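You operate a simulated robot arm through the tools that you are given. There is no shell and no other tool.

The job below is to be done with a simulated robot arm. You get a single attempt, and the scene is never put back.

## Task
Set the wrap belt to 5 mm sag, then wind two layers of film on the roller.
Fine: film slide on for the winding, back at the end. Leave the roller under the bench alone.

The check looks at the end state, three seconds after you hand in, the way a careful person would. Anything else that was tipped, shoved, dropped, spilled or broken makes it a failure.

## Robot
A 6-joint arm with a two-finger parallel gripper, fixed in place. Base frame: the origin is at the foot of the arm, x ahead of it, y to its left, z up. Readings come in mm, degrees, newtons and seconds.
With the tool pointing down near the work surface it reaches from about 140 to 480 mm from the base axis. Its first joint turns from -66.0 to 66.0 degrees. Payload 2.9 kg.
The tool frame sits at the grasp point between the pads (the TCP): z along the fingers, y along the line on which they close. The tips reach 30 mm beyond it. Largest opening 110 mm; finger width 20, thickness 10; the body of the gripper, 48 by 112 mm, starts 55 mm behind the TCP.
Orientation is that of the tool frame in the base frame, as a unit quaternion [x, y, z, w]. With the fingers straight down and closing along the base's y, the tool's x points along the base's -x, its y along +y and its z along -z.

## Interface
- The arm moves only by the tool step_arm. Its arguments are lists of equal length, an entry for each row: "dp": the shift along the tool's x, y, z in cm, a list of three; "rotation": the turn, a rotation vector about the tool's x, y, z in rad, a list of three; "gripper": the closure in counts, from 0 (fully open) to 255 (shut). In form: {"dp": [[x, y, z], ...], "rotation": [[wx, wy, wz], ...], "gripper": [gripper, ...]}. A call has 1 to 20 rows; each row shifts and turns the commanded pose from where the row before left it, along the tool's axes as they then stand. Each row takes 0.2 s and may step no farther than 50 mm and 8.6 degrees from the row before; otherwise, or with a gripper value out of range, the whole call is refused. A pose out of reach is approached as far as the arm can. The call stops where the force on the tool passes 70 N (or 10 N more than at its start, if that is more) or the arm is blocked; 0.2 s more then pass. The fingers move at their own pace (about 108 mm/s each) and stop on an object; they squeeze with about 22 N. The grip force told is the motor's: it shows also when the fingers shut on nothing. Time passes only in rows, and 0.2 s behind the last, so rows that do not move let the fingers close. The reply holds the time, the measured pose of the TCP, the force on the tool along the base axes, the opening and the grip force, in the units named above and with some noise, with the torque about the TCP (base axes, N m) and any sound that the robot's microphone picked up.
- Cameras (640 x 400 px; columns grow to the right, rows downward): "scene" is fixed at [81.5, 432.2, 1402.4]; the picture's right is [-0.74, -0.68, 0.00], its down [-0.28, 0.30, -0.91] and it looks along [0.62, -0.67, -0.41] (base axes); focal length 331 px, centre (320, 200). "wrist" rides on the gripper at [72, 17, -103] in the tool frame; the picture's right is [-0.23, 0.97, 0.00], its down [-0.76, -0.18, -0.62] and it looks along [-0.61, -0.14, 0.78] (tool axes); focal length 222 px, centre (320, 200). There is no depth. A picture from a camera that has moved, and an enlarged one, comes with that camera's place and axes in the base frame and with its lens.
- grab_frame(camera): a new picture of that camera. The clock stands still meanwhile.
- zoom(camera, box): a new picture of the part [left, top, right, bottom] of that camera's present view, enlarged. The clock stands still meanwhile.
- finish_job(): hands the job in; it is judged then, once.

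Places have to be worked out from the pictures, the camera data and where the tool is seen. Open the gripper and draw the arm clear of the work before you hand the job in, unless the task says otherwise.

The tools are called after "Emit:" as a command line: name --argument value ..., lists and objects as JSON in quotes. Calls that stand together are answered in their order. step_arm: Moves the arm, as the interface text tells. Its arguments: {"type":"object","properties":{"dp":{"type":"array"},"rotation":{"type":"array"},"gripper":{"type":"array"}},"required":["dp","rotation","gripper"]} The other tools are called the same way: grab_frame (camera) takes a picture; zoom (camera, box) takes an enlarged picture of a part of a camera's view; finish_job () hands the job in.

At the start:

```text
time: 0.0
ee_pos: [397.6, -116.1, 1214.4]
tcp_rot: [0.0, 1.0, 0.0, 0.0]
force: [0.0, 0.1, -0.2]
moment: [0.02, 0.0, -0.01]
opening: 110.1
gripper_force: 0.0
```

scene: 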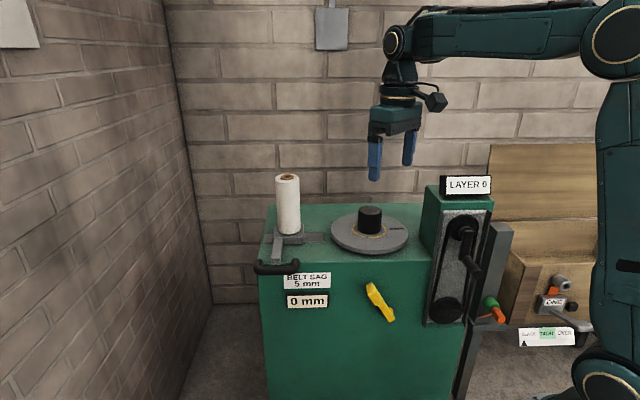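
wrist: 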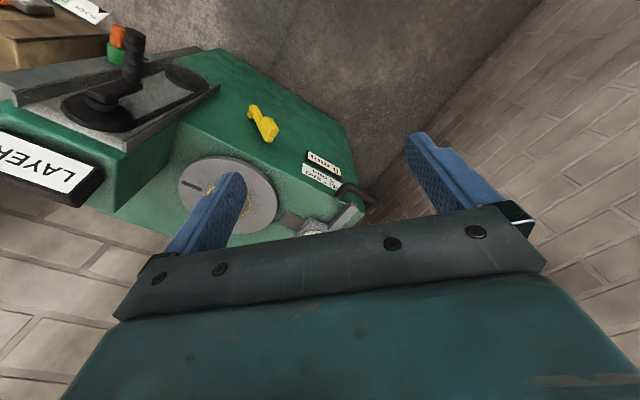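

I begin by looking closer at the scene: a green winding bench with a film roll, a turntable, a crank, a yellow lever and a belt sag display.

Emit:
zoom --camera "scene" --box '[240, 160, 420, 340]'

Emit:
zoom --camera "scene" --box '[410, 160, 530, 340]'

Emit:
zoom --camera "scene" --box '[490, 240, 610, 360]'

Emit:
zoom --camera "wrist" --box '[0, 0, 400, 250]'

```text
2.22 times, centred on (330, 250) of scene
camera zoom: at [81.5, 432.2, 1402.4], right [-0.74, -0.68, 0.0], down [-0.28, 0.3, -0.91], along [0.62, -0.67, -0.41], focal length 736 px, centre (298, 89)
```

zoom: 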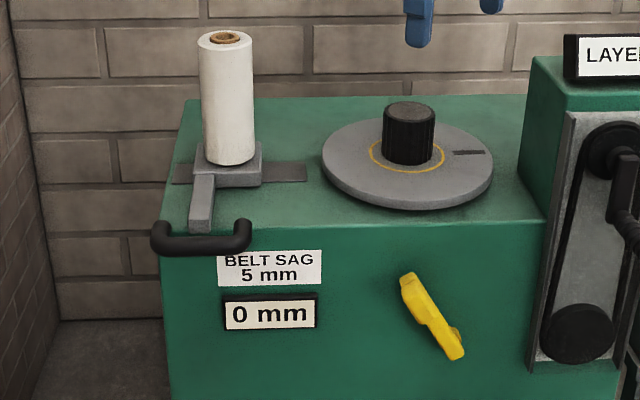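

```text
2.22 times, centred on (470, 250) of scene
camera zoom: at [81.5, 432.2, 1402.4], right [-0.74, -0.68, 0.0], down [-0.28, 0.3, -0.91], along [0.62, -0.67, -0.41], focal length 736 px, centre (-13, 89)
```

zoom: 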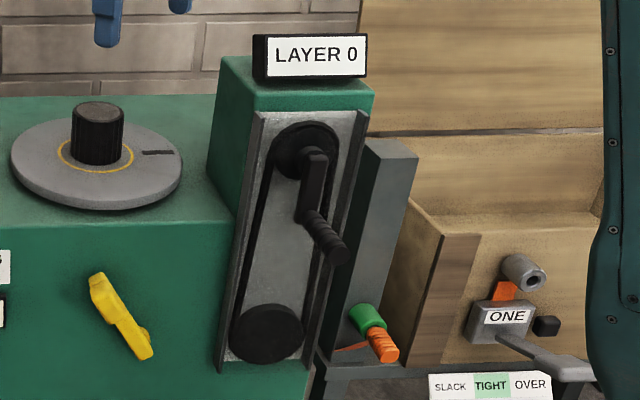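

```text
3.33 times, centred on (550, 300) of scene
camera zoom: at [81.5, 432.2, 1402.4], right [-0.74, -0.68, 0.0], down [-0.28, 0.3, -0.91], along [0.62, -0.67, -0.41], focal length 1105 px, centre (-447, -133)
```

zoom: 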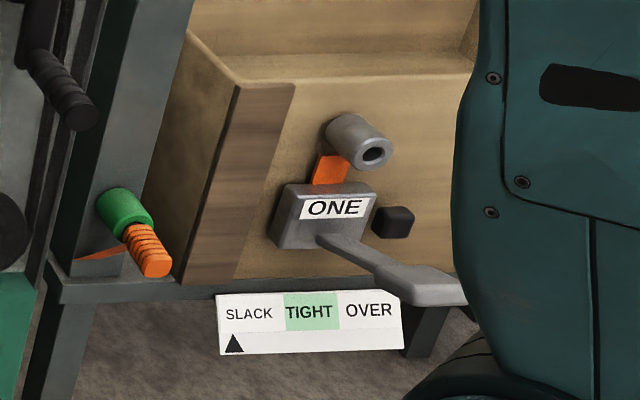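

```text
1.60 times, centred on (200, 125) of wrist
camera zoom: at [327.0, -100.6, 1316.7], right [0.23, 0.97, 0.0], down [0.76, -0.18, 0.62], along [0.61, -0.14, -0.78], focal length 355 px, centre (512, 320)
```

zoom: 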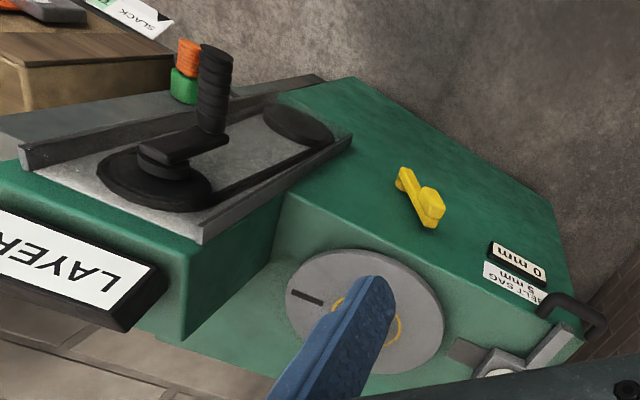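

The bench seems to lie ahead-right of the arm, below it. To triangulate, I move the gripper well to the left at this height (free space) and take more pictures.

Emit:
step_arm --dp '[[0, 4, 0], [0, 4, 0], [0, 4, 0], [0, 4, 0], [0, 4, 0]]' --rotation '[[0, 0, 0], [0, 0, 0], [0, 0, 0], [0, 0, 0], [0, 0, 0]]' --gripper '[0, 0, 0, 0, 0]'

Emit:
grab_frame --camera "wrist"

Emit:
grab_frame --camera "scene"

```text
time: 1.2
ee_pos: [398.7, 83.2, 1212.6]
tcp_rot: [-0.001, 1.0, 0.001, 0.0]
force: [-0.1, -0.3, -0.2]
moment: [-0.02, 0.02, 0.01]
opening: 109.7
gripper_force: 0.0
```

```text
taken
camera wrist: at [327.8, 100.1, 1316.3], right [0.23, 0.97, 0.0], down [0.76, -0.18, 0.62], along [0.61, -0.14, -0.78], focal length 222 px, centre (320, 200)
```

wrist: 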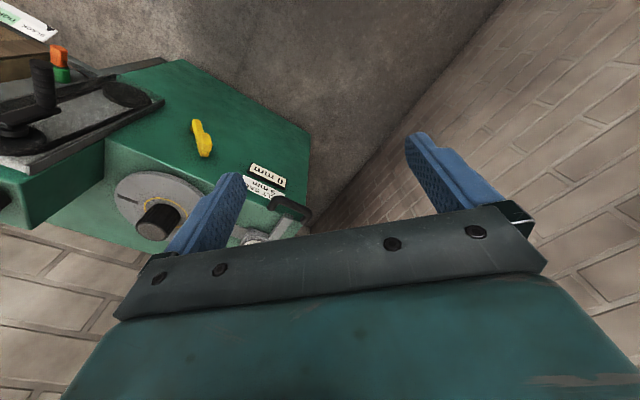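

```text
taken
```

scene: 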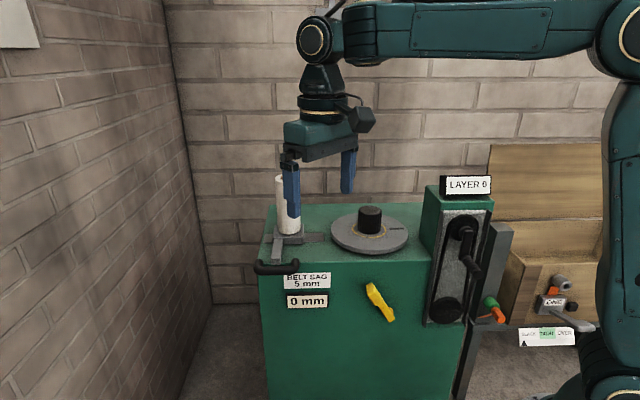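

The lever, crank and slide handle work out roughly at (483,-355,574), (266,-410,842) and (705,-129,800), with the bench front facing about (-0.71, 0.71). I look closer at each control.

Emit:
zoom --camera "scene" --box '[355, 275, 405, 330]'

Emit:
zoom --camera "scene" --box '[245, 215, 335, 315]'

Emit:
zoom --camera "scene" --box '[430, 210, 510, 330]'

Emit:
zoom --camera "scene" --box '[510, 265, 600, 355]'

Emit:
zoom --camera "wrist" --box '[0, 40, 160, 200]'

Emit:
zoom --camera "wrist" --box '[160, 100, 320, 260]'

```text
7.27 times, centred on (380, 302) of scene
camera zoom: at [81.5, 432.2, 1402.4], right [-0.74, -0.68, 0.0], down [-0.28, 0.3, -0.91], along [0.62, -0.67, -0.41], focal length 2410 px, centre (-116, -546)
```

zoom: 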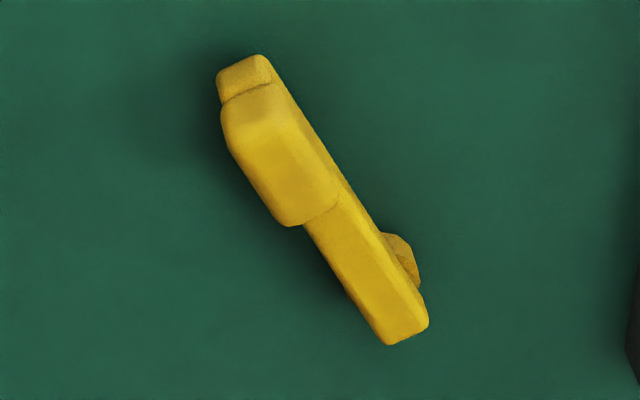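

```text
4.00 times, centred on (290, 265) of scene
camera zoom: at [81.5, 432.2, 1402.4], right [-0.74, -0.68, 0.0], down [-0.28, 0.3, -0.91], along [0.62, -0.67, -0.41], focal length 1326 px, centre (440, -60)
```

zoom: 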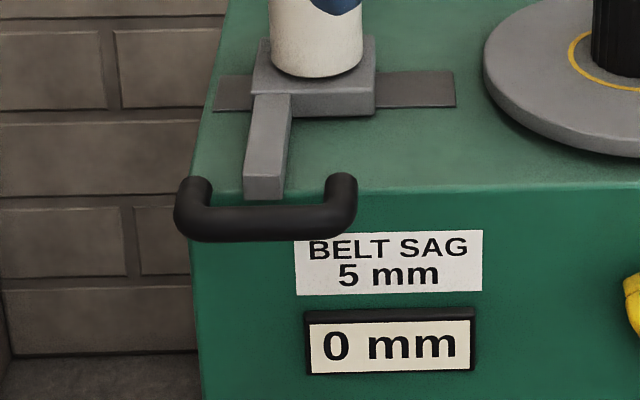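

```text
3.33 times, centred on (470, 270) of scene
camera zoom: at [81.5, 432.2, 1402.4], right [-0.74, -0.68, 0.0], down [-0.28, 0.3, -0.91], along [0.62, -0.67, -0.41], focal length 1105 px, centre (-180, -33)
```

zoom: 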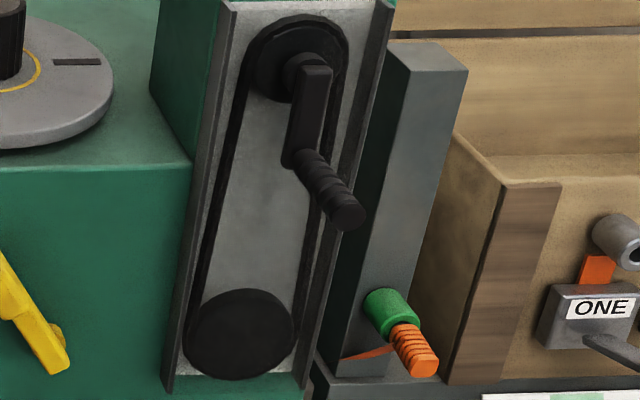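

```text
4.44 times, centred on (555, 310) of scene
camera zoom: at [81.5, 432.2, 1402.4], right [-0.74, -0.68, 0.0], down [-0.28, 0.3, -0.91], along [0.62, -0.67, -0.41], focal length 1473 px, centre (-724, -289)
```

zoom: 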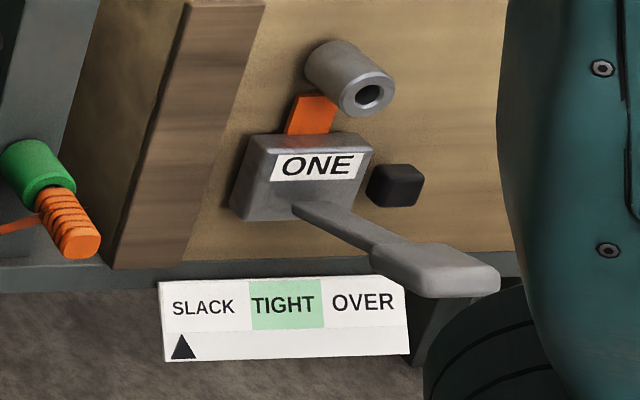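

```text
2.50 times, centred on (80, 120) of wrist
camera zoom: at [327.8, 100.1, 1316.3], right [0.23, 0.97, 0.0], down [0.76, -0.18, 0.62], along [0.61, -0.14, -0.78], focal length 555 px, centre (920, 400)
```

zoom: 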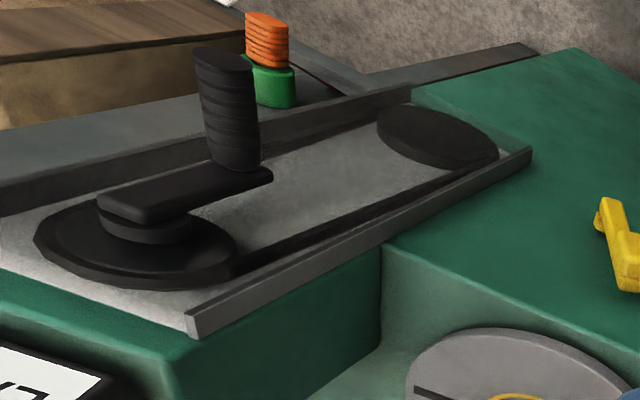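

```text
2.50 times, centred on (240, 180) of wrist
camera zoom: at [327.8, 100.1, 1316.3], right [0.23, 0.97, 0.0], down [0.76, -0.18, 0.62], along [0.61, -0.14, -0.78], focal length 555 px, centre (520, 250)
```

zoom: 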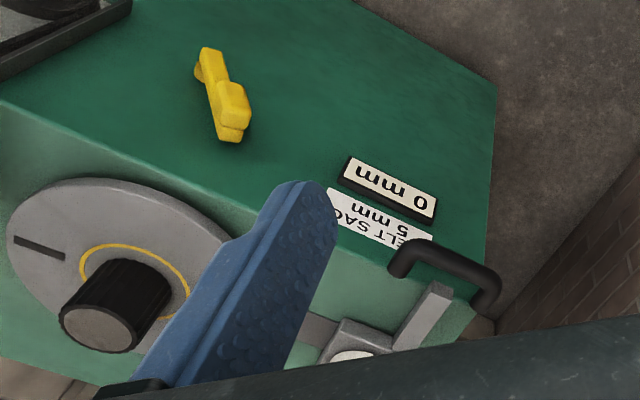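

Lever pivots at its lower end, with the paddle at about (542,-331,640). I bring the gripper in front of the bench (still about 180 mm short of its face), yaw it square to the face and tilt it 30° so that the wrist camera sees the front.

Emit:
step_arm --dp '[[-0.19, -2.46, 3.85], [-0.19, -2.46, 3.85], [-0.19, -2.46, 3.85], [-0.19, -2.46, 3.85], [-0.19, -2.46, 3.85], [-0.19, -2.46, 3.85], [-0.19, -2.46, 3.85], [-0.19, -2.46, 3.85], [-0.19, -2.46, 3.85], [-0.19, -2.46, 3.85], [-0.19, -2.46, 3.85], [-0.19, -2.46, 3.85]]' --rotation '[[0, 0, 0], [0, 0, 0], [0, 0, 0], [0, 0, 0], [0, 0, 0], [0, 0, 0], [0, 0, 0.131], [0, 0, 0.131], [0, 0, 0.131], [0, 0, 0.131], [0, 0, 0.131], [0, 0, 0.131]]' --gripper '[0, 0, 0, 0, 0, 0, 0, 0, 0, 0, 0, 0]'

Emit:
grab_frame --camera "scene"

Emit:
grab_frame --camera "wrist"

```text
time: 3.8
ee_pos: [370.9, -204.4, 751.2]
tcp_rot: [0.385, 0.923, -0.001, 0.001]
force: [-0.5, -0.1, 0.0]
moment: [0.01, 0.05, 0.01]
opening: 109.8
gripper_force: 0.0
```

```text
taken
```

scene: 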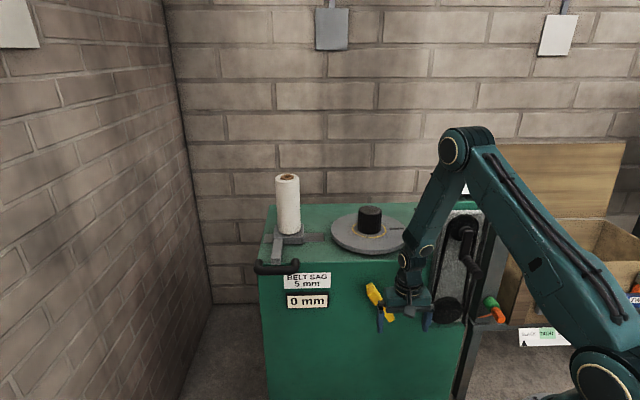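

```text
taken
camera wrist: at [333.7, -141.9, 853.6], right [0.85, 0.52, 0.0], down [0.41, -0.67, 0.62], along [0.33, -0.53, -0.78], focal length 222 px, centre (320, 200)
```

wrist: 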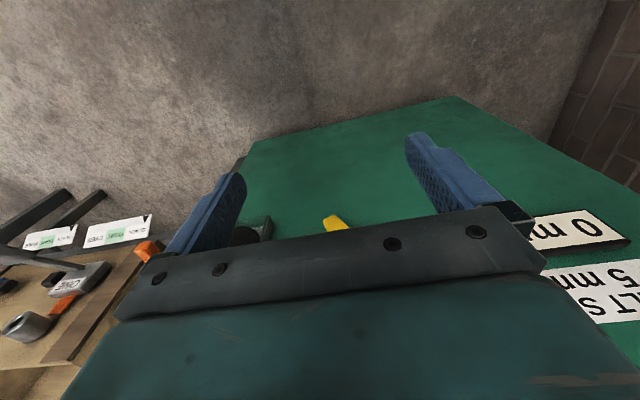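

The arm reaches here fine. Now I pitch the tool up 90° to horizontal, TCP in place, so that it points square at the bench front.

Emit:
step_arm --dp '[[0, 0, 0], [0, 0, 0], [0, 0, 0], [0, 0, 0], [0, 0, 0], [0, 0, 0], [0, 0, 0], [0, 0, 0], [0, 0, 0], [0, 0, 0], [0, 0, 0]]' --rotation '[[0, -0.1428, 0], [0, -0.1428, 0], [0, -0.1428, 0], [0, -0.1428, 0], [0, -0.1428, 0], [0, -0.1428, 0], [0, -0.1428, 0], [0, -0.1428, 0], [0, -0.1428, 0], [0, -0.1428, 0], [0, -0.1428, 0]]' --gripper '[0, 0, 0, 0, 0, 0, 0, 0, 0, 0, 0]'

Emit:
grab_frame --camera "scene"

Emit:
grab_frame --camera "wrist"

```text
time: 6.2
ee_pos: [552.5, -229.2, 746.9]
tcp_rot: [0.271, 0.657, -0.274, 0.649]
force: [-22.3, 21.1, 6.3]
moment: [-0.07, 0.52, -2.02]
opening: 110.1
gripper_force: 0.1
out of reach, approached as far as the arm can: row 8, 9, 10, 11
```

```text
taken
```

scene: 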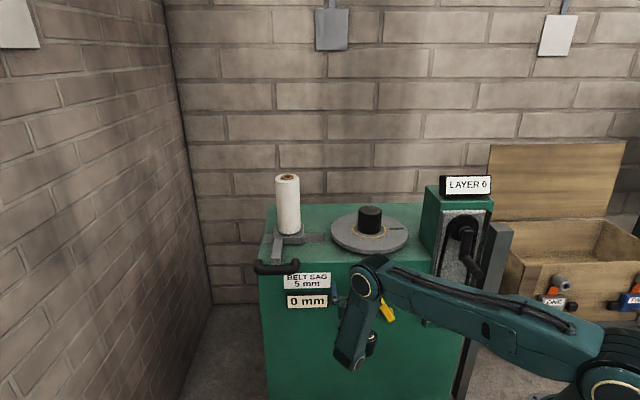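

```text
taken
camera wrist: at [490.6, -144.3, 675.3], right [0.69, 0.69, 0.22], down [-0.56, 0.32, 0.77], along [0.46, -0.66, 0.6], focal length 222 px, centre (320, 200)
```

wrist: 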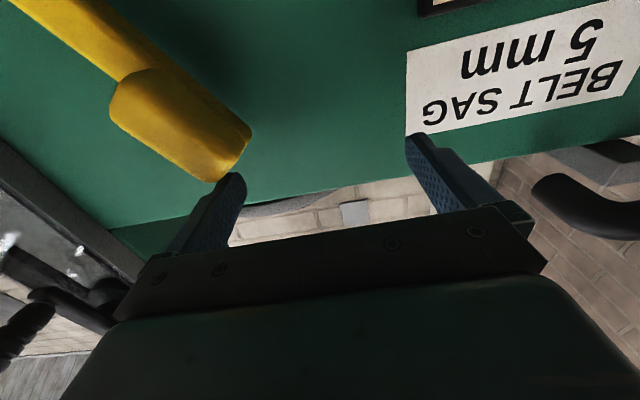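

The inward pose was unreachable and the arm swung outward, so the tool reads about 30 N against something at the bench front. I check the lever and display before backing off.

Emit:
zoom --camera "scene" --box '[270, 250, 430, 350]'

```text
4.00 times, centred on (350, 300) of scene
camera zoom: at [80.9, 432.7, 1402.3], right [-0.73, -0.68, 0.0], down [-0.28, 0.3, -0.91], along [0.62, -0.67, -0.41], focal length 1326 px, centre (200, -200)
```

zoom: 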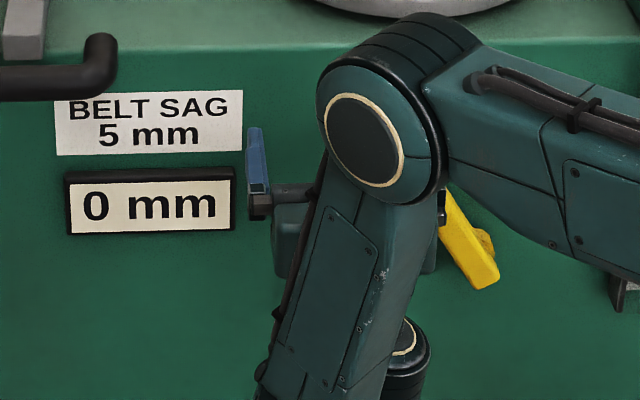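

The sag still reads 0 and the lever looks unmoved. I back away from the face and pitch back down some, where the pose is reachable again.

Emit:
step_arm --dp '[[0, 0, -2], [0, 0, -2]]' --rotation '[[0, 0, 0], [0, 0.1428, 0]]' --gripper '[0, 0]'

```text
time: 6.8
ee_pos: [543.4, -204.7, 742.7]
tcp_rot: [0.29, 0.698, -0.25, 0.605]
force: [1.6, -0.4, 1.6]
moment: [-0.09, 0.0, 0.09]
opening: 109.6
gripper_force: 0.0
out of reach, approached as far as the arm can: row 1
```

Force is gone. I pitch down further to about 40° below horizontal and retreat a little more, then look.

Emit:
step_arm --dp '[[0, 0, -1.5], [0, 0, -1.5], [0, 0, -1.5], [0, 0, -1.5]]' --rotation '[[0, 0.1428, 0], [0, 0.1428, 0], [0, 0.1428, 0], [0, 0.1428, 0]]' --gripper '[0, 0, 0, 0]'

Emit:
grab_frame --camera "scene"

Emit:
grab_frame --camera "wrist"

Emit:
zoom --camera "scene" --box '[270, 250, 430, 350]'

```text
time: 7.8
ee_pos: [502.1, -169.8, 766.4]
tcp_rot: [0.349, 0.84, -0.16, 0.382]
force: [0.3, 0.5, 1.0]
moment: [0.02, 0.02, 0.0]
opening: 110.1
gripper_force: 0.1
```

```text
taken
```

scene: 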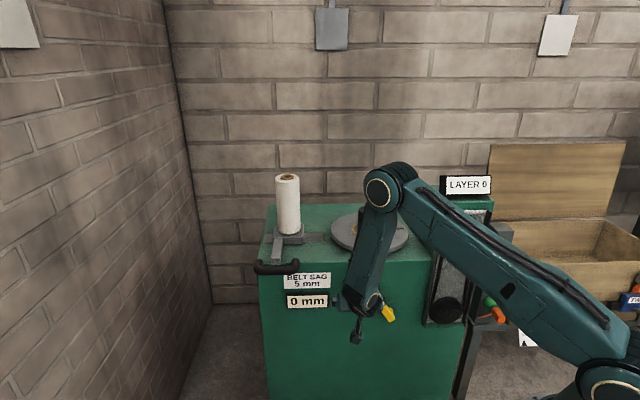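

```text
taken
camera wrist: at [426.7, -68.7, 779.9], right [0.79, 0.58, 0.17], down [-0.1, -0.15, 0.98], along [0.6, -0.8, -0.06], focal length 222 px, centre (320, 200)
```

wrist: 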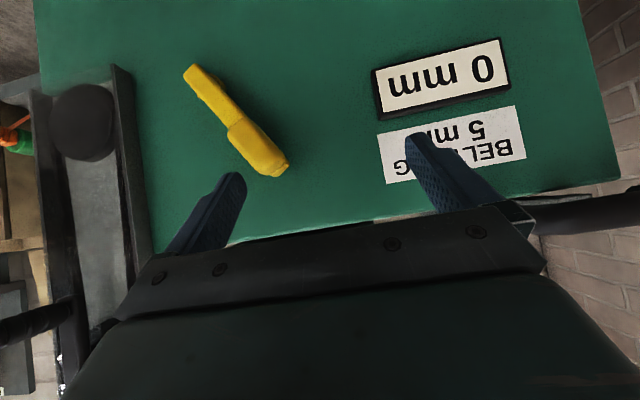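

```text
4.00 times, centred on (350, 300) of scene
camera zoom: at [81.5, 432.2, 1402.4], right [-0.74, -0.68, 0.0], down [-0.28, 0.3, -0.91], along [0.62, -0.67, -0.41], focal length 1326 px, centre (200, -200)
```

zoom: 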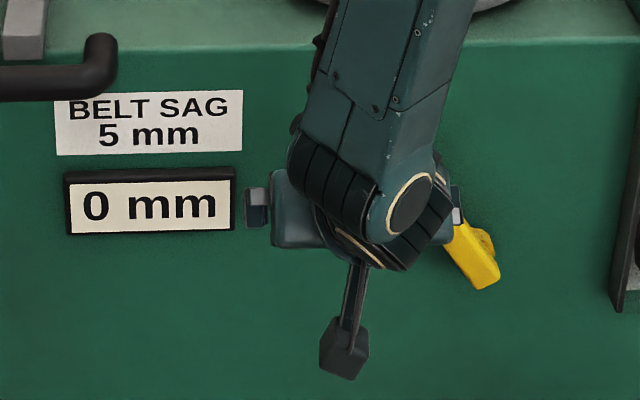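

From this wrist view plus the scene view, in bench coordinates (f into the bench, a to its left, z up) the paddle's front is at f≈581, a≈158, z≈694, pivot near a≈95, z≈590. I go to a point 90 mm short of the paddle and align the fingers across the lever.

Emit:
step_arm --dp '[[0.78, -2.85, 2.07], [0.78, -2.85, 2.07], [0, 0, 0], [0, 0, 0], [0, 0, 0], [0, 0, 0], [0, 0, 0], [0, 0, 0]]' --rotation '[[0, 0, 0], [0, 0, 0], [0, -0.14, 0], [0, -0.14, 0], [0.0572, 0, -0.1225], [0.0572, 0, -0.1225], [0.0572, 0, -0.1225], [0.0572, 0, -0.1225]]' --gripper '[0, 0, 0, 0, 0, 0, 0, 0]'

Emit:
grab_frame --camera "wrist"

Emit:
grab_frame --camera "scene"

```text
time: 9.6
ee_pos: [479.0, -221.5, 727.5]
tcp_rot: [0.179, 0.805, -0.408, 0.391]
force: [0.3, 0.0, -0.1]
moment: [0.03, -0.02, -0.02]
opening: 110.0
gripper_force: 0.0
```

```text
taken
camera wrist: at [394.0, -132.8, 699.3], right [0.73, 0.6, -0.33], down [0.07, 0.41, 0.91], along [0.68, -0.69, 0.26], focal length 222 px, centre (320, 200)
```

wrist: 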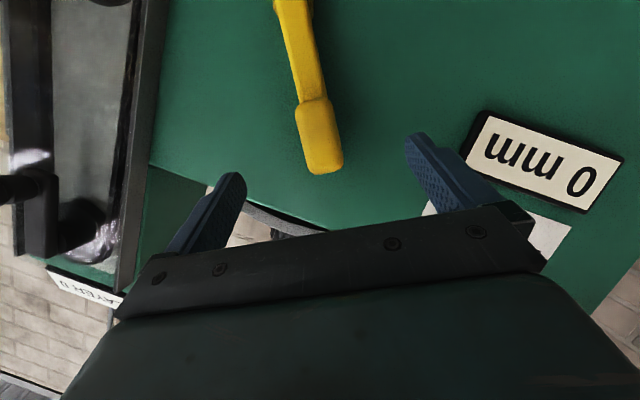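

```text
taken
```

scene: 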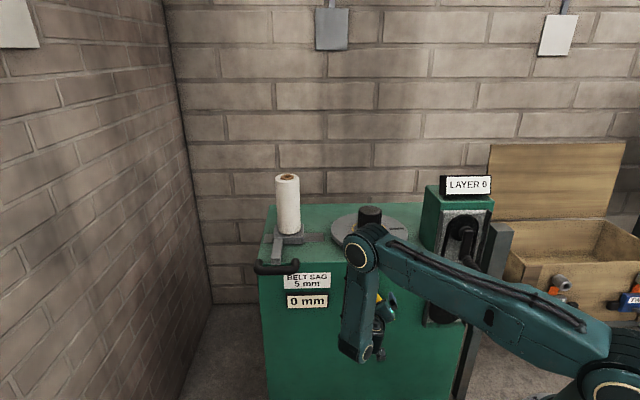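

The paddle sits centred between the fingers in the wrist view, about 90 mm ahead along the tool axis. I advance 80 mm straight in, watching the force.

Emit:
step_arm --dp '[[0, 0, 2.5], [0, 0, 2.5], [0, 0, 1.5], [0, 0, 1.5]]' --rotation '[[0, 0, 0], [0, 0, 0], [0, 0, 0], [0, 0, 0]]' --gripper '[0, 0, 0, 0]'

Emit:
grab_frame --camera "wrist"

Emit:
zoom --camera "scene" --box '[270, 250, 430, 350]'

```text
time: 10.6
ee_pos: [515.9, -286.7, 700.7]
tcp_rot: [0.178, 0.805, -0.406, 0.393]
force: [-0.1, 0.1, 0.3]
moment: [-0.01, -0.01, 0.01]
opening: 110.2
gripper_force: 0.0
```

```text
taken
camera wrist: at [431.1, -196.8, 671.9], right [0.73, 0.6, -0.32], down [0.07, 0.41, 0.91], along [0.68, -0.69, 0.26], focal length 222 px, centre (320, 200)
```

wrist: 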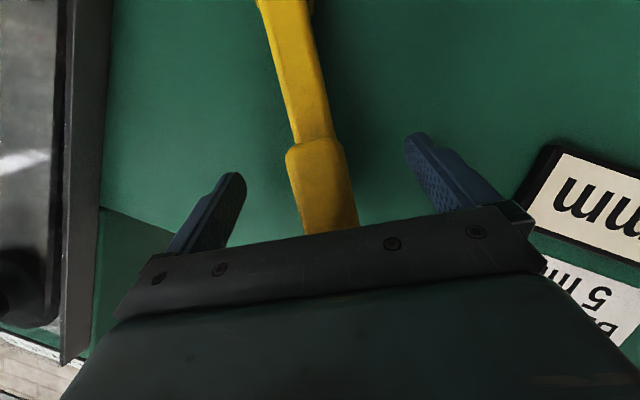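

```text
4.00 times, centred on (350, 300) of scene
camera zoom: at [81.5, 432.2, 1402.4], right [-0.74, -0.68, 0.0], down [-0.28, 0.3, -0.91], along [0.62, -0.67, -0.41], focal length 1326 px, centre (200, -200)
```

zoom: 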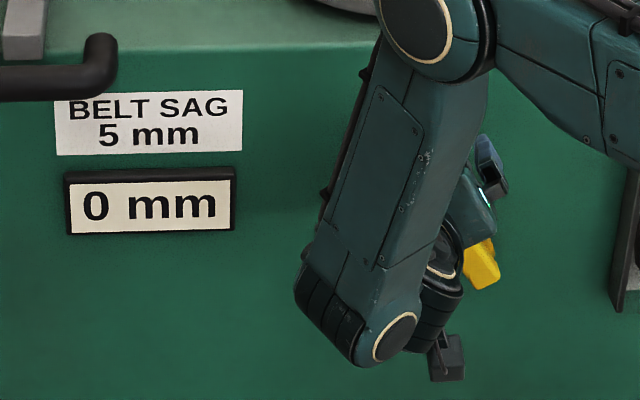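

The fingers straddle the paddle (TCP f≈567, tips past its front face). I close the gripper onto it.

Emit:
step_arm --dp '[[0, 0, 0.8], [0, 0, 0], [0, 0, 0], [0, 0, 0]]' --rotation '[[0, 0, 0], [0, 0, 0], [0, 0, 0], [0, 0, 0]]' --gripper '[0, 255, 255, 255]'

Emit:
grab_frame --camera "wrist"

Emit:
zoom --camera "scene" --box '[270, 250, 430, 350]'

```text
time: 11.6
ee_pos: [518.4, -292.6, 695.6]
tcp_rot: [0.179, 0.805, -0.408, 0.392]
force: [-3.6, -4.7, 3.4]
moment: [-0.5, 0.17, 0.55]
opening: 32.3
gripper_force: 45.1
```

```text
taken
camera wrist: at [434.8, -203.6, 668.6], right [0.73, 0.59, -0.33], down [0.07, 0.41, 0.91], along [0.67, -0.69, 0.26], focal length 222 px, centre (320, 200)
```

wrist: 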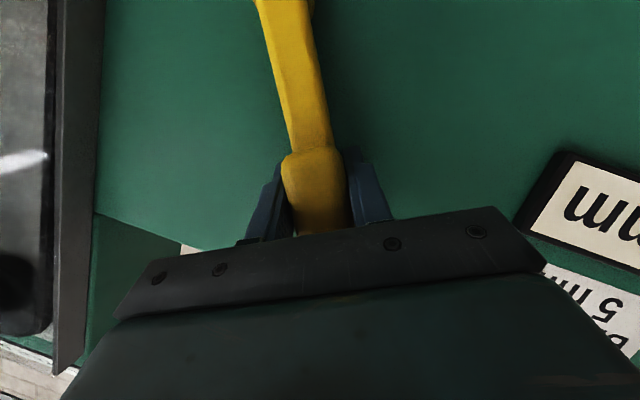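

```text
4.00 times, centred on (350, 300) of scene
camera zoom: at [81.4, 432.2, 1402.4], right [-0.74, -0.68, 0.0], down [-0.28, 0.3, -0.91], along [0.62, -0.67, -0.41], focal length 1326 px, centre (200, -200)
```

zoom: 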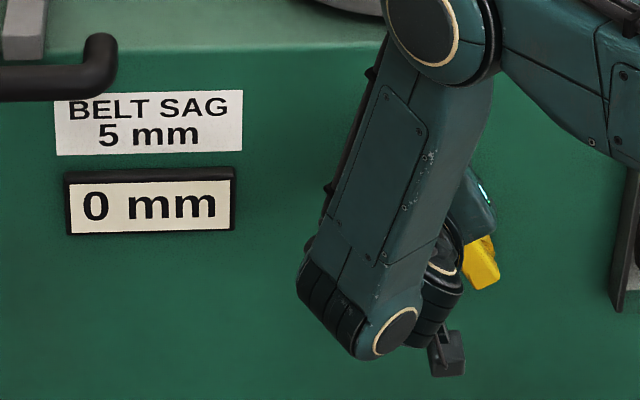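

The paddle is gripped (32 mm wide). I test with a 4° arc clockwise (toward the right) about the pivot, turning the tool along with the lever.

Emit:
step_arm --dp '[[0.026, -0.825, 0.012], [0, 0, 0]]' --rotation '[[-0.0296, 0, 0.0634], [0, 0, 0]]' --gripper '[255, 255]'

Emit:
zoom --camera "scene" --box '[270, 250, 430, 350]'

```text
time: 12.2
ee_pos: [514.5, -298.9, 700.9]
tcp_rot: [0.198, 0.805, -0.383, 0.408]
force: [-12.1, 12.0, 15.7]
moment: [-0.51, 1.4, -0.69]
opening: 32.1
gripper_force: 44.9
```

```text
4.00 times, centred on (350, 300) of scene
camera zoom: at [81.1, 432.6, 1402.3], right [-0.74, -0.68, 0.0], down [-0.28, 0.3, -0.91], along [0.62, -0.67, -0.41], focal length 1326 px, centre (200, -200)
```

zoom: 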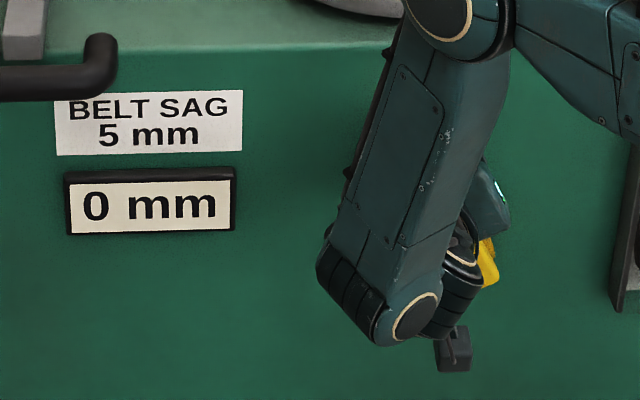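

The lever follows; the display still shows 0 mm. I continue 8° more in the same direction.

Emit:
step_arm --dp '[[0.026, -0.825, -0.05], [0.026, -0.825, -0.05], [0, 0, 0]]' --rotation '[[-0.0296, 0, 0.0634], [-0.0296, 0, 0.0634], [0, 0, 0]]' --gripper '[255, 255, 255]'

Emit:
zoom --camera "scene" --box '[270, 250, 430, 350]'

Emit:
grab_frame --camera "wrist"

```text
time: 13.0
ee_pos: [503.0, -308.7, 706.5]
tcp_rot: [0.238, 0.802, -0.331, 0.437]
force: [8.8, -21.8, -15.1]
moment: [-0.79, 0.08, 0.48]
opening: 32.3
gripper_force: 44.6
```

```text
4.00 times, centred on (350, 300) of scene
camera zoom: at [82.0, 431.6, 1402.5], right [-0.74, -0.68, 0.0], down [-0.28, 0.3, -0.91], along [0.62, -0.67, -0.41], focal length 1326 px, centre (200, -200)
```

zoom: 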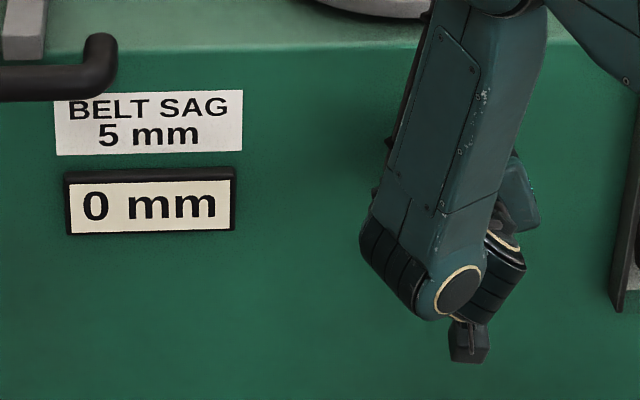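

```text
taken
camera wrist: at [423.6, -214.8, 680.5], right [0.77, 0.63, -0.12], down [-0.07, 0.27, 0.96], along [0.63, -0.73, 0.25], focal length 222 px, centre (320, 200)
```

wrist: 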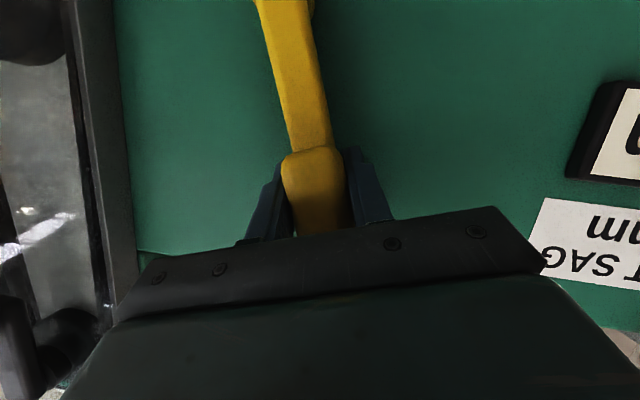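

Still 0 mm after 12°; the lever tracks the tool well on the assumed arc. I carry on clockwise 12° more in small steps.

Emit:
step_arm --dp '[[0.026, -0.825, 0.05], [0.026, -0.825, 0.03], [0.026, -0.825, 0.012], [0, 0, 0]]' --rotation '[[-0.0296, 0, 0.0634], [-0.0296, 0, 0.0634], [-0.0296, 0, 0.0634], [0, 0, 0]]' --gripper '[255, 255, 255, 255]'

Emit:
zoom --camera "scene" --box '[270, 250, 430, 350]'

```text
time: 14.0
ee_pos: [486.7, -325.0, 713.5]
tcp_rot: [0.291, 0.789, -0.252, 0.478]
force: [8.8, -16.5, 0.0]
moment: [-0.13, 1.09, -0.09]
opening: 31.9
gripper_force: 45.1
```

```text
4.00 times, centred on (350, 300) of scene
camera zoom: at [81.8, 431.9, 1402.5], right [-0.74, -0.68, 0.0], down [-0.28, 0.3, -0.91], along [0.62, -0.67, -0.41], focal length 1326 px, centre (200, -200)
```

zoom: 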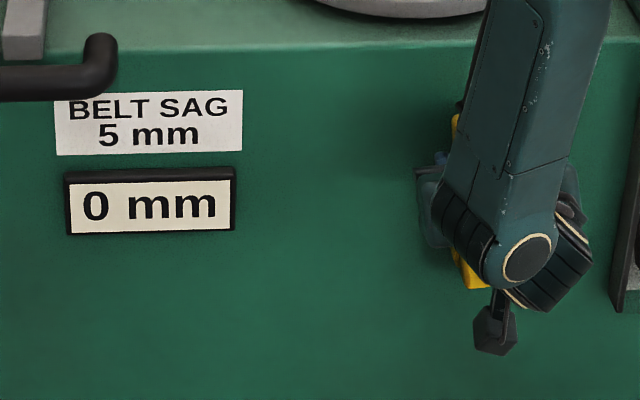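

Still 0 mm near 7° left of upright. I go on another 12° past upright.

Emit:
step_arm --dp '[[0.026, -0.825, 0.012], [0.026, -0.825, 0.012], [0.026, -0.825, 0.012], [0, 0, 0]]' --rotation '[[-0.0296, 0, 0.0634], [-0.0296, 0, 0.0634], [-0.0296, 0, 0.0634], [0, 0, 0]]' --gripper '[255, 255, 255, 255]'

Emit:
zoom --camera "scene" --box '[270, 250, 430, 350]'

Emit:
grab_frame --camera "wrist"

```text
time: 15.0
ee_pos: [469.8, -341.7, 712.4]
tcp_rot: [0.345, 0.768, -0.172, 0.511]
force: [-4.6, -1.7, 11.3]
moment: [-0.36, 0.08, -0.06]
opening: 31.9
gripper_force: 45.0
```

```text
4.00 times, centred on (350, 300) of scene
camera zoom: at [81.3, 432.3, 1402.4], right [-0.74, -0.68, 0.0], down [-0.28, 0.3, -0.91], along [0.62, -0.67, -0.41], focal length 1326 px, centre (200, -200)
```

zoom: 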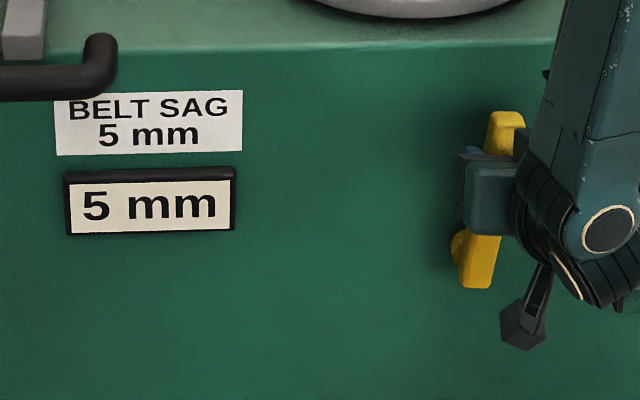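

```text
taken
camera wrist: at [396.4, -241.7, 692.3], right [0.74, 0.61, 0.29], down [-0.36, -0.01, 0.93], along [0.57, -0.8, 0.21], focal length 222 px, centre (320, 200)
```

wrist: 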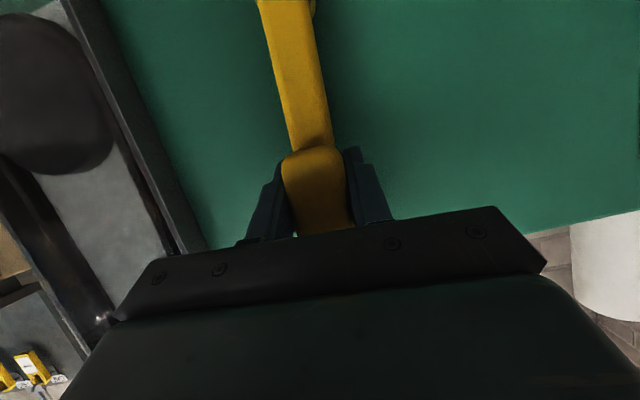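

The display now shows 5 mm, with the lever about 5° right of upright. I nudge 1° further to see how the reading scales, so I can centre it.

Emit:
step_arm --dp '[[0.003, -0.206, 0], [0, 0, 0]]' --rotation '[[-0.0074, 0, 0.01585], [0, 0, 0]]' --gripper '[255, 255]'

Emit:
zoom --camera "scene" --box '[270, 250, 430, 350]'

```text
time: 15.6
ee_pos: [468.6, -343.3, 712.5]
tcp_rot: [0.348, 0.767, -0.163, 0.514]
force: [-8.0, 0.6, 22.2]
moment: [0.71, 0.84, 0.23]
opening: 32.0
gripper_force: 44.9
```

```text
4.00 times, centred on (350, 300) of scene
camera zoom: at [81.1, 432.5, 1402.3], right [-0.74, -0.68, 0.0], down [-0.28, 0.3, -0.91], along [0.62, -0.67, -0.41], focal length 1326 px, centre (200, -200)
```

zoom: 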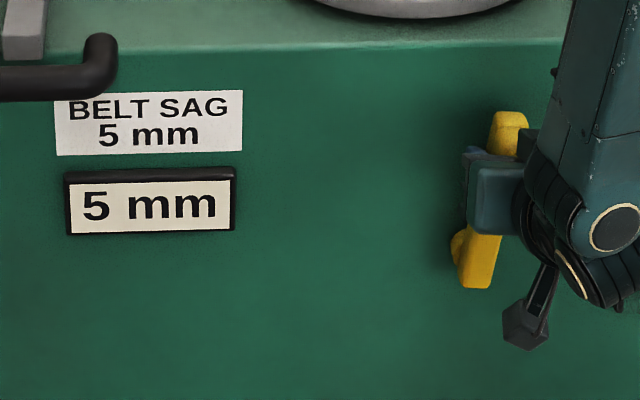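

Still 5 mm, so the reading is not finely graded here. I explore further clockwise in 4° steps to find the width of the 5 mm range.

Emit:
step_arm --dp '[[0.026, -0.825, 0.03], [0, 0, 0]]' --rotation '[[-0.0296, 0, 0.0634], [0, 0, 0]]' --gripper '[255, 255]'

Emit:
zoom --camera "scene" --box '[270, 250, 430, 350]'

```text
time: 16.2
ee_pos: [462.4, -349.6, 710.6]
tcp_rot: [0.365, 0.757, -0.136, 0.525]
force: [-15.3, 8.8, 31.0]
moment: [0.08, 0.14, -0.28]
opening: 31.9
gripper_force: 44.5
```

```text
4.00 times, centred on (350, 300) of scene
camera zoom: at [80.8, 432.7, 1402.3], right [-0.74, -0.68, 0.0], down [-0.28, 0.3, -0.91], along [0.62, -0.67, -0.41], focal length 1326 px, centre (200, -200)
```

zoom: 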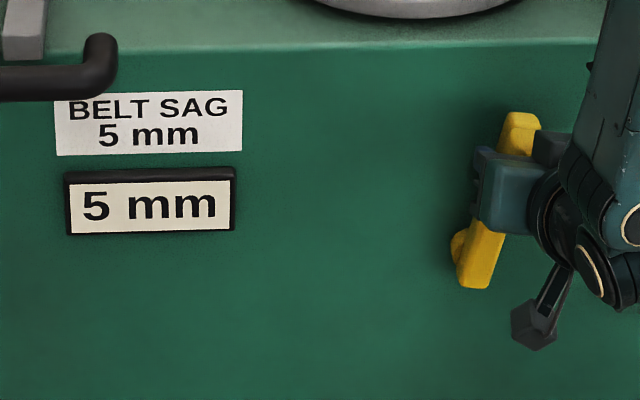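

Still 5 mm at +10°, with 31 N pushing the tool up since the arc I follow runs slightly inside. I ease outward 2 mm and continue.

Emit:
step_arm --dp '[[-0.15, -0.825, -0.06], [-0.05, -0.825, -0.03], [0, 0, 0]]' --rotation '[[-0.0296, 0, 0.0634], [-0.0296, 0, 0.0634], [0, 0, 0]]' --gripper '[255, 255, 255]'

Emit:
zoom --camera "scene" --box '[270, 250, 430, 350]'

```text
time: 17.0
ee_pos: [451.8, -361.0, 707.3]
tcp_rot: [0.398, 0.737, -0.079, 0.54]
force: [30.3, -6.8, -18.6]
moment: [0.65, -0.62, -0.23]
opening: 32.0
gripper_force: 45.4
```

```text
4.00 times, centred on (350, 300) of scene
camera zoom: at [82.4, 431.8, 1402.5], right [-0.74, -0.68, 0.0], down [-0.28, 0.3, -0.91], along [0.62, -0.67, -0.41], focal length 1326 px, centre (200, -200)
```

zoom: 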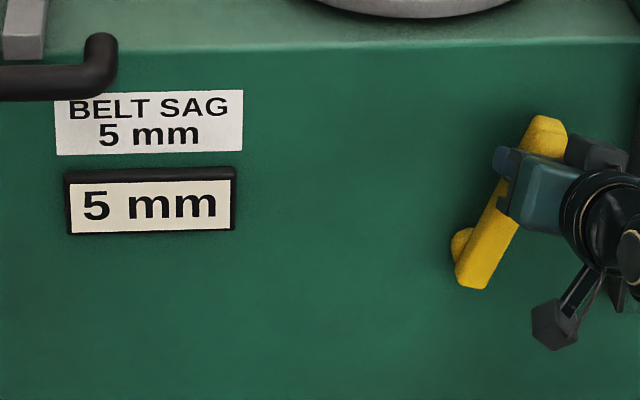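

Still 5 mm at about +17°. I relax the pull along the tool axis a little and continue 8° more to find where it changes.

Emit:
step_arm --dp '[[0.1, -0.825, 0.15], [0.026, -0.825, 0.05], [0, 0, 0]]' --rotation '[[-0.0296, 0, 0.0634], [-0.0296, 0, 0.0634], [0, 0, 0]]' --gripper '[255, 255, 255]'

Emit:
zoom --camera "scene" --box '[270, 250, 430, 350]'

```text
time: 17.8
ee_pos: [440.7, -370.1, 701.9]
tcp_rot: [0.427, 0.712, -0.024, 0.557]
force: [0.0, 13.9, 9.1]
moment: [1.26, -1.12, 0.41]
opening: 32.0
gripper_force: 45.0
```

```text
4.00 times, centred on (350, 300) of scene
camera zoom: at [81.3, 432.5, 1402.3], right [-0.74, -0.68, 0.0], down [-0.28, 0.3, -0.91], along [0.62, -0.67, -0.41], focal length 1326 px, centre (200, -200)
```

zoom: 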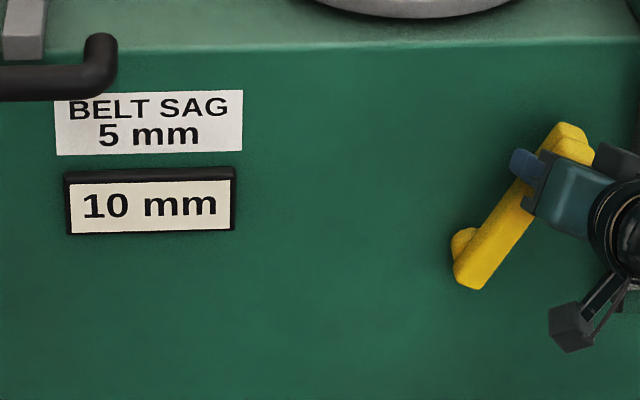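

It turns to 10 mm near +25°, so the 5 mm band runs from about 0° to +21°. I bring the lever back about 15° to the middle of that band.

Emit:
step_arm --dp '[[0.026, 0.825, 0.012], [0.026, 0.825, 0.012], [0.026, 0.825, 0.012], [0.02, 0.59, 0.01], [0, 0, 0]]' --rotation '[[0.0296, 0, -0.0634], [0.0296, 0, -0.0634], [0.0296, 0, -0.0634], [0.0211, 0, -0.0453], [0, 0, 0]]' --gripper '[255, 255, 255, 255, 255]'

Emit:
zoom --camera "scene" --box '[270, 250, 430, 350]'

```text
time: 19.0
ee_pos: [459.6, -351.8, 710.9]
tcp_rot: [0.368, 0.755, -0.129, 0.527]
force: [-18.3, 15.6, 16.5]
moment: [0.06, 0.33, 0.06]
opening: 31.8
gripper_force: 45.1
```

```text
4.00 times, centred on (350, 300) of scene
camera zoom: at [80.9, 432.7, 1402.3], right [-0.74, -0.68, 0.0], down [-0.28, 0.3, -0.91], along [0.62, -0.67, -0.41], focal length 1326 px, centre (200, -200)
```

zoom: 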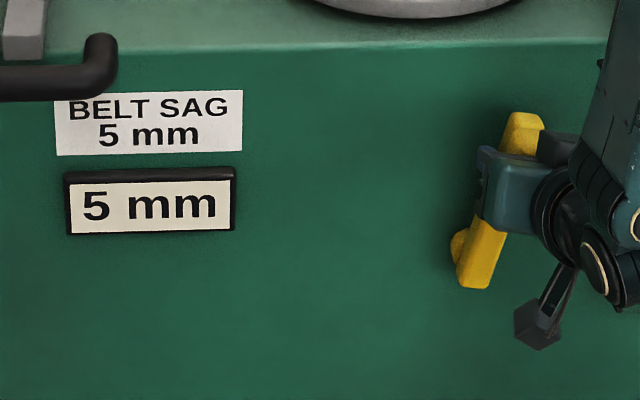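

Back at 5 mm near the band's middle. I open the fingers to about 65 mm and withdraw straight back along the tool axis.

Emit:
step_arm --dp '[[0, 0, 0], [0, 0, 0], [0, 0, -2], [0, 0, -2.5], [0, 0, -2.5], [0, 0, -2.5]]' --rotation '[[0, 0, 0], [0, 0, 0], [0, 0, 0], [0, 0, 0], [0, 0, 0], [0, 0, 0]]' --gripper '[100, 100, 100, 100, 100, 100]'

Emit:
grab_frame --camera "scene"

Emit:
zoom --camera "scene" --box '[270, 250, 430, 350]'

Emit:
grab_frame --camera "wrist"

```text
time: 20.4
ee_pos: [395.7, -294.7, 748.0]
tcp_rot: [0.369, 0.755, -0.128, 0.526]
force: [-0.6, -0.3, 0.0]
moment: [0.02, 0.03, -0.01]
opening: 66.8
gripper_force: 0.1
```

```text
taken
```

scene: 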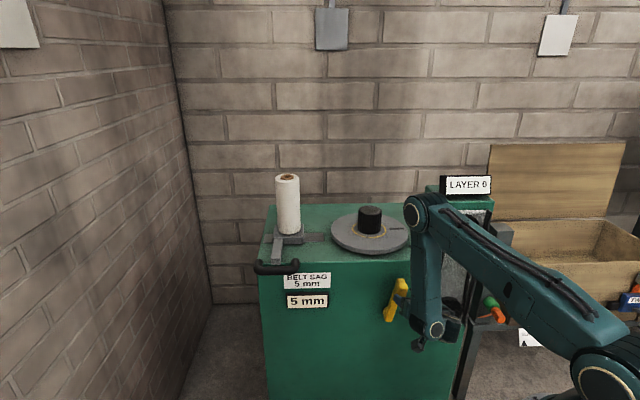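

```text
4.00 times, centred on (350, 300) of scene
camera zoom: at [81.5, 432.2, 1402.4], right [-0.74, -0.68, 0.0], down [-0.28, 0.3, -0.91], along [0.62, -0.67, -0.41], focal length 1326 px, centre (200, -200)
```

zoom: 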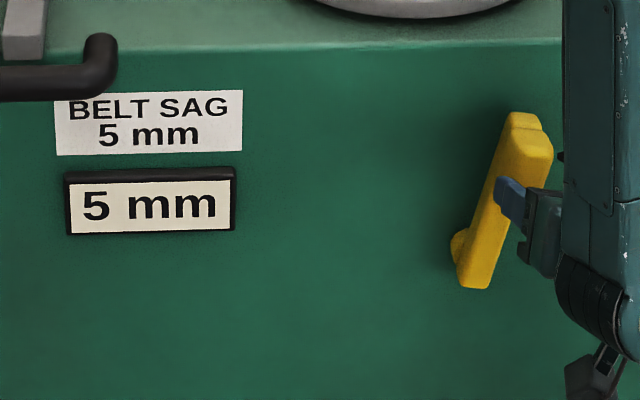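

```text
taken
camera wrist: at [323.9, -192.5, 730.7], right [0.71, 0.58, 0.39], down [-0.43, -0.08, 0.9], along [0.55, -0.81, 0.19], focal length 222 px, centre (320, 200)
```

wrist: 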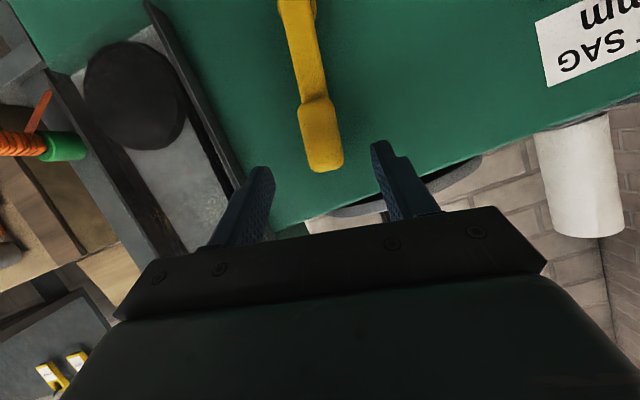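

The lever holds at 5 mm after release. Next is the film slide; I zoom on it to see its handle and rail.

Emit:
zoom --camera "scene" --box '[248, 220, 308, 285]'

Emit:
zoom --camera "scene" --box '[255, 160, 415, 260]'

```text
6.15 times, centred on (278, 252) of scene
camera zoom: at [81.5, 432.2, 1402.4], right [-0.74, -0.68, 0.0], down [-0.28, 0.3, -0.91], along [0.62, -0.67, -0.41], focal length 2039 px, centre (578, -123)
```

zoom: 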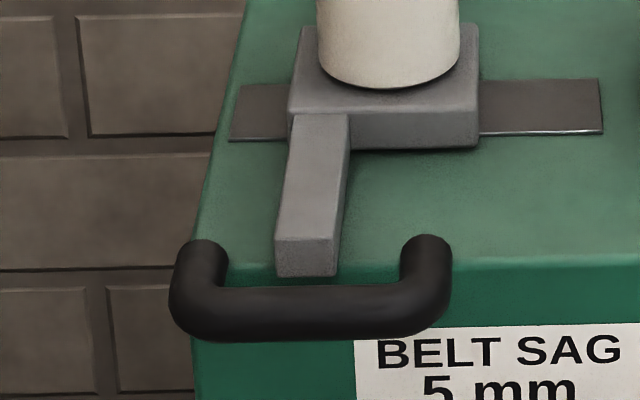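

```text
4.00 times, centred on (335, 210) of scene
camera zoom: at [81.5, 432.2, 1402.4], right [-0.74, -0.68, 0.0], down [-0.28, 0.3, -0.91], along [0.62, -0.67, -0.41], focal length 1326 px, centre (260, 160)
```

zoom: 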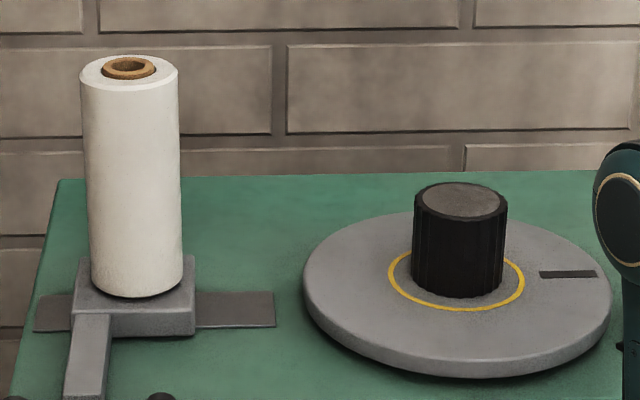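

The slide's grey bar ends at the front edge near f≈620, a≈467, z≈803, with a black U-handle in front. I level the roll and move the gripper left, in front of it, for a closer view.

Emit:
step_arm --dp '[[0, 0, 0], [0, 0, 0], [-1.29, 3.99, -0.7], [-1.29, 3.99, -0.7], [-1.29, 3.99, -0.7], [-1.29, 3.99, -0.7], [-1.29, 3.99, -0.7], [-1.29, 3.99, -0.7], [-1.29, 3.99, -0.7], [-1.29, 3.99, -0.7], [-1.29, 3.99, -0.7]]' --rotation '[[0.0415, 0, -0.089], [0.0415, 0, -0.089], [0, 0, 0], [0, 0, 0], [0, 0, 0], [0, 0, 0], [0, 0, 0], [0, 0, 0], [0, 0, 0], [0, 0, 0], [0, 0, 0]]' --gripper '[100, 100, 0, 0, 0, 0, 0, 0, 0, 0, 0]'

Emit:
grab_frame --camera "wrist"

Emit:
grab_frame --camera "scene"

```text
time: 22.8
ee_pos: [641.8, -36.3, 880.6]
tcp_rot: [0.322, 0.778, -0.207, 0.497]
force: [-0.3, -0.4, -1.0]
moment: [-0.01, 0.02, 0.01]
opening: 110.1
gripper_force: 0.1
```

```text
taken
camera wrist: at [567.6, 63.4, 859.0], right [0.76, 0.62, 0.2], down [-0.3, 0.05, 0.95], along [0.58, -0.78, 0.22], focal length 222 px, centre (320, 200)
```

wrist: 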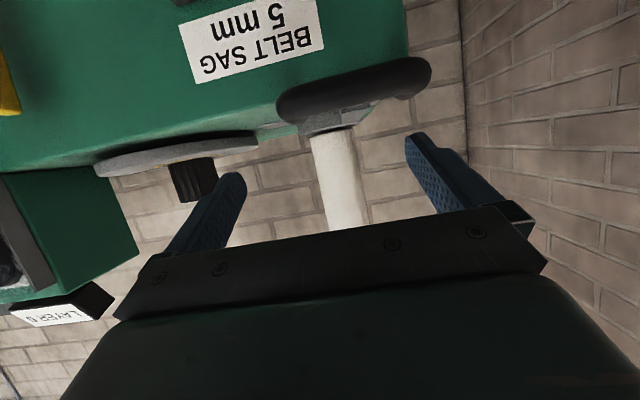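

```text
taken
```

scene: 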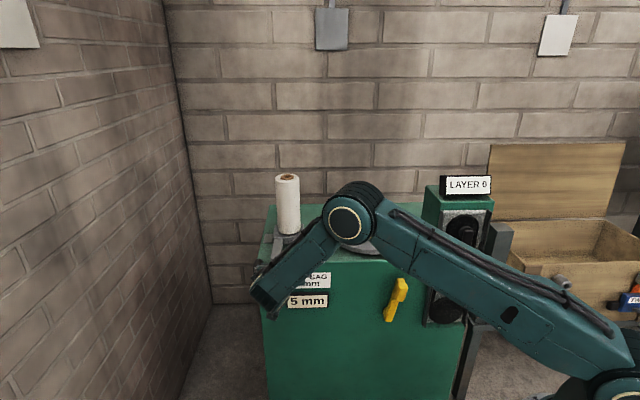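

I zoom the wrist view on the handle.

Emit:
zoom --camera "wrist" --box '[240, 30, 460, 170]'

```text
2.86 times, centred on (350, 100) of wrist
camera zoom: at [567.6, 63.4, 859.0], right [0.76, 0.62, 0.2], down [-0.3, 0.05, 0.95], along [0.58, -0.78, 0.22], focal length 635 px, centre (234, 486)
```

zoom: 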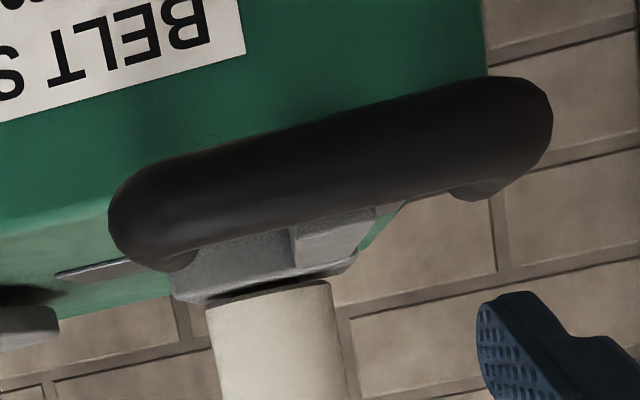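

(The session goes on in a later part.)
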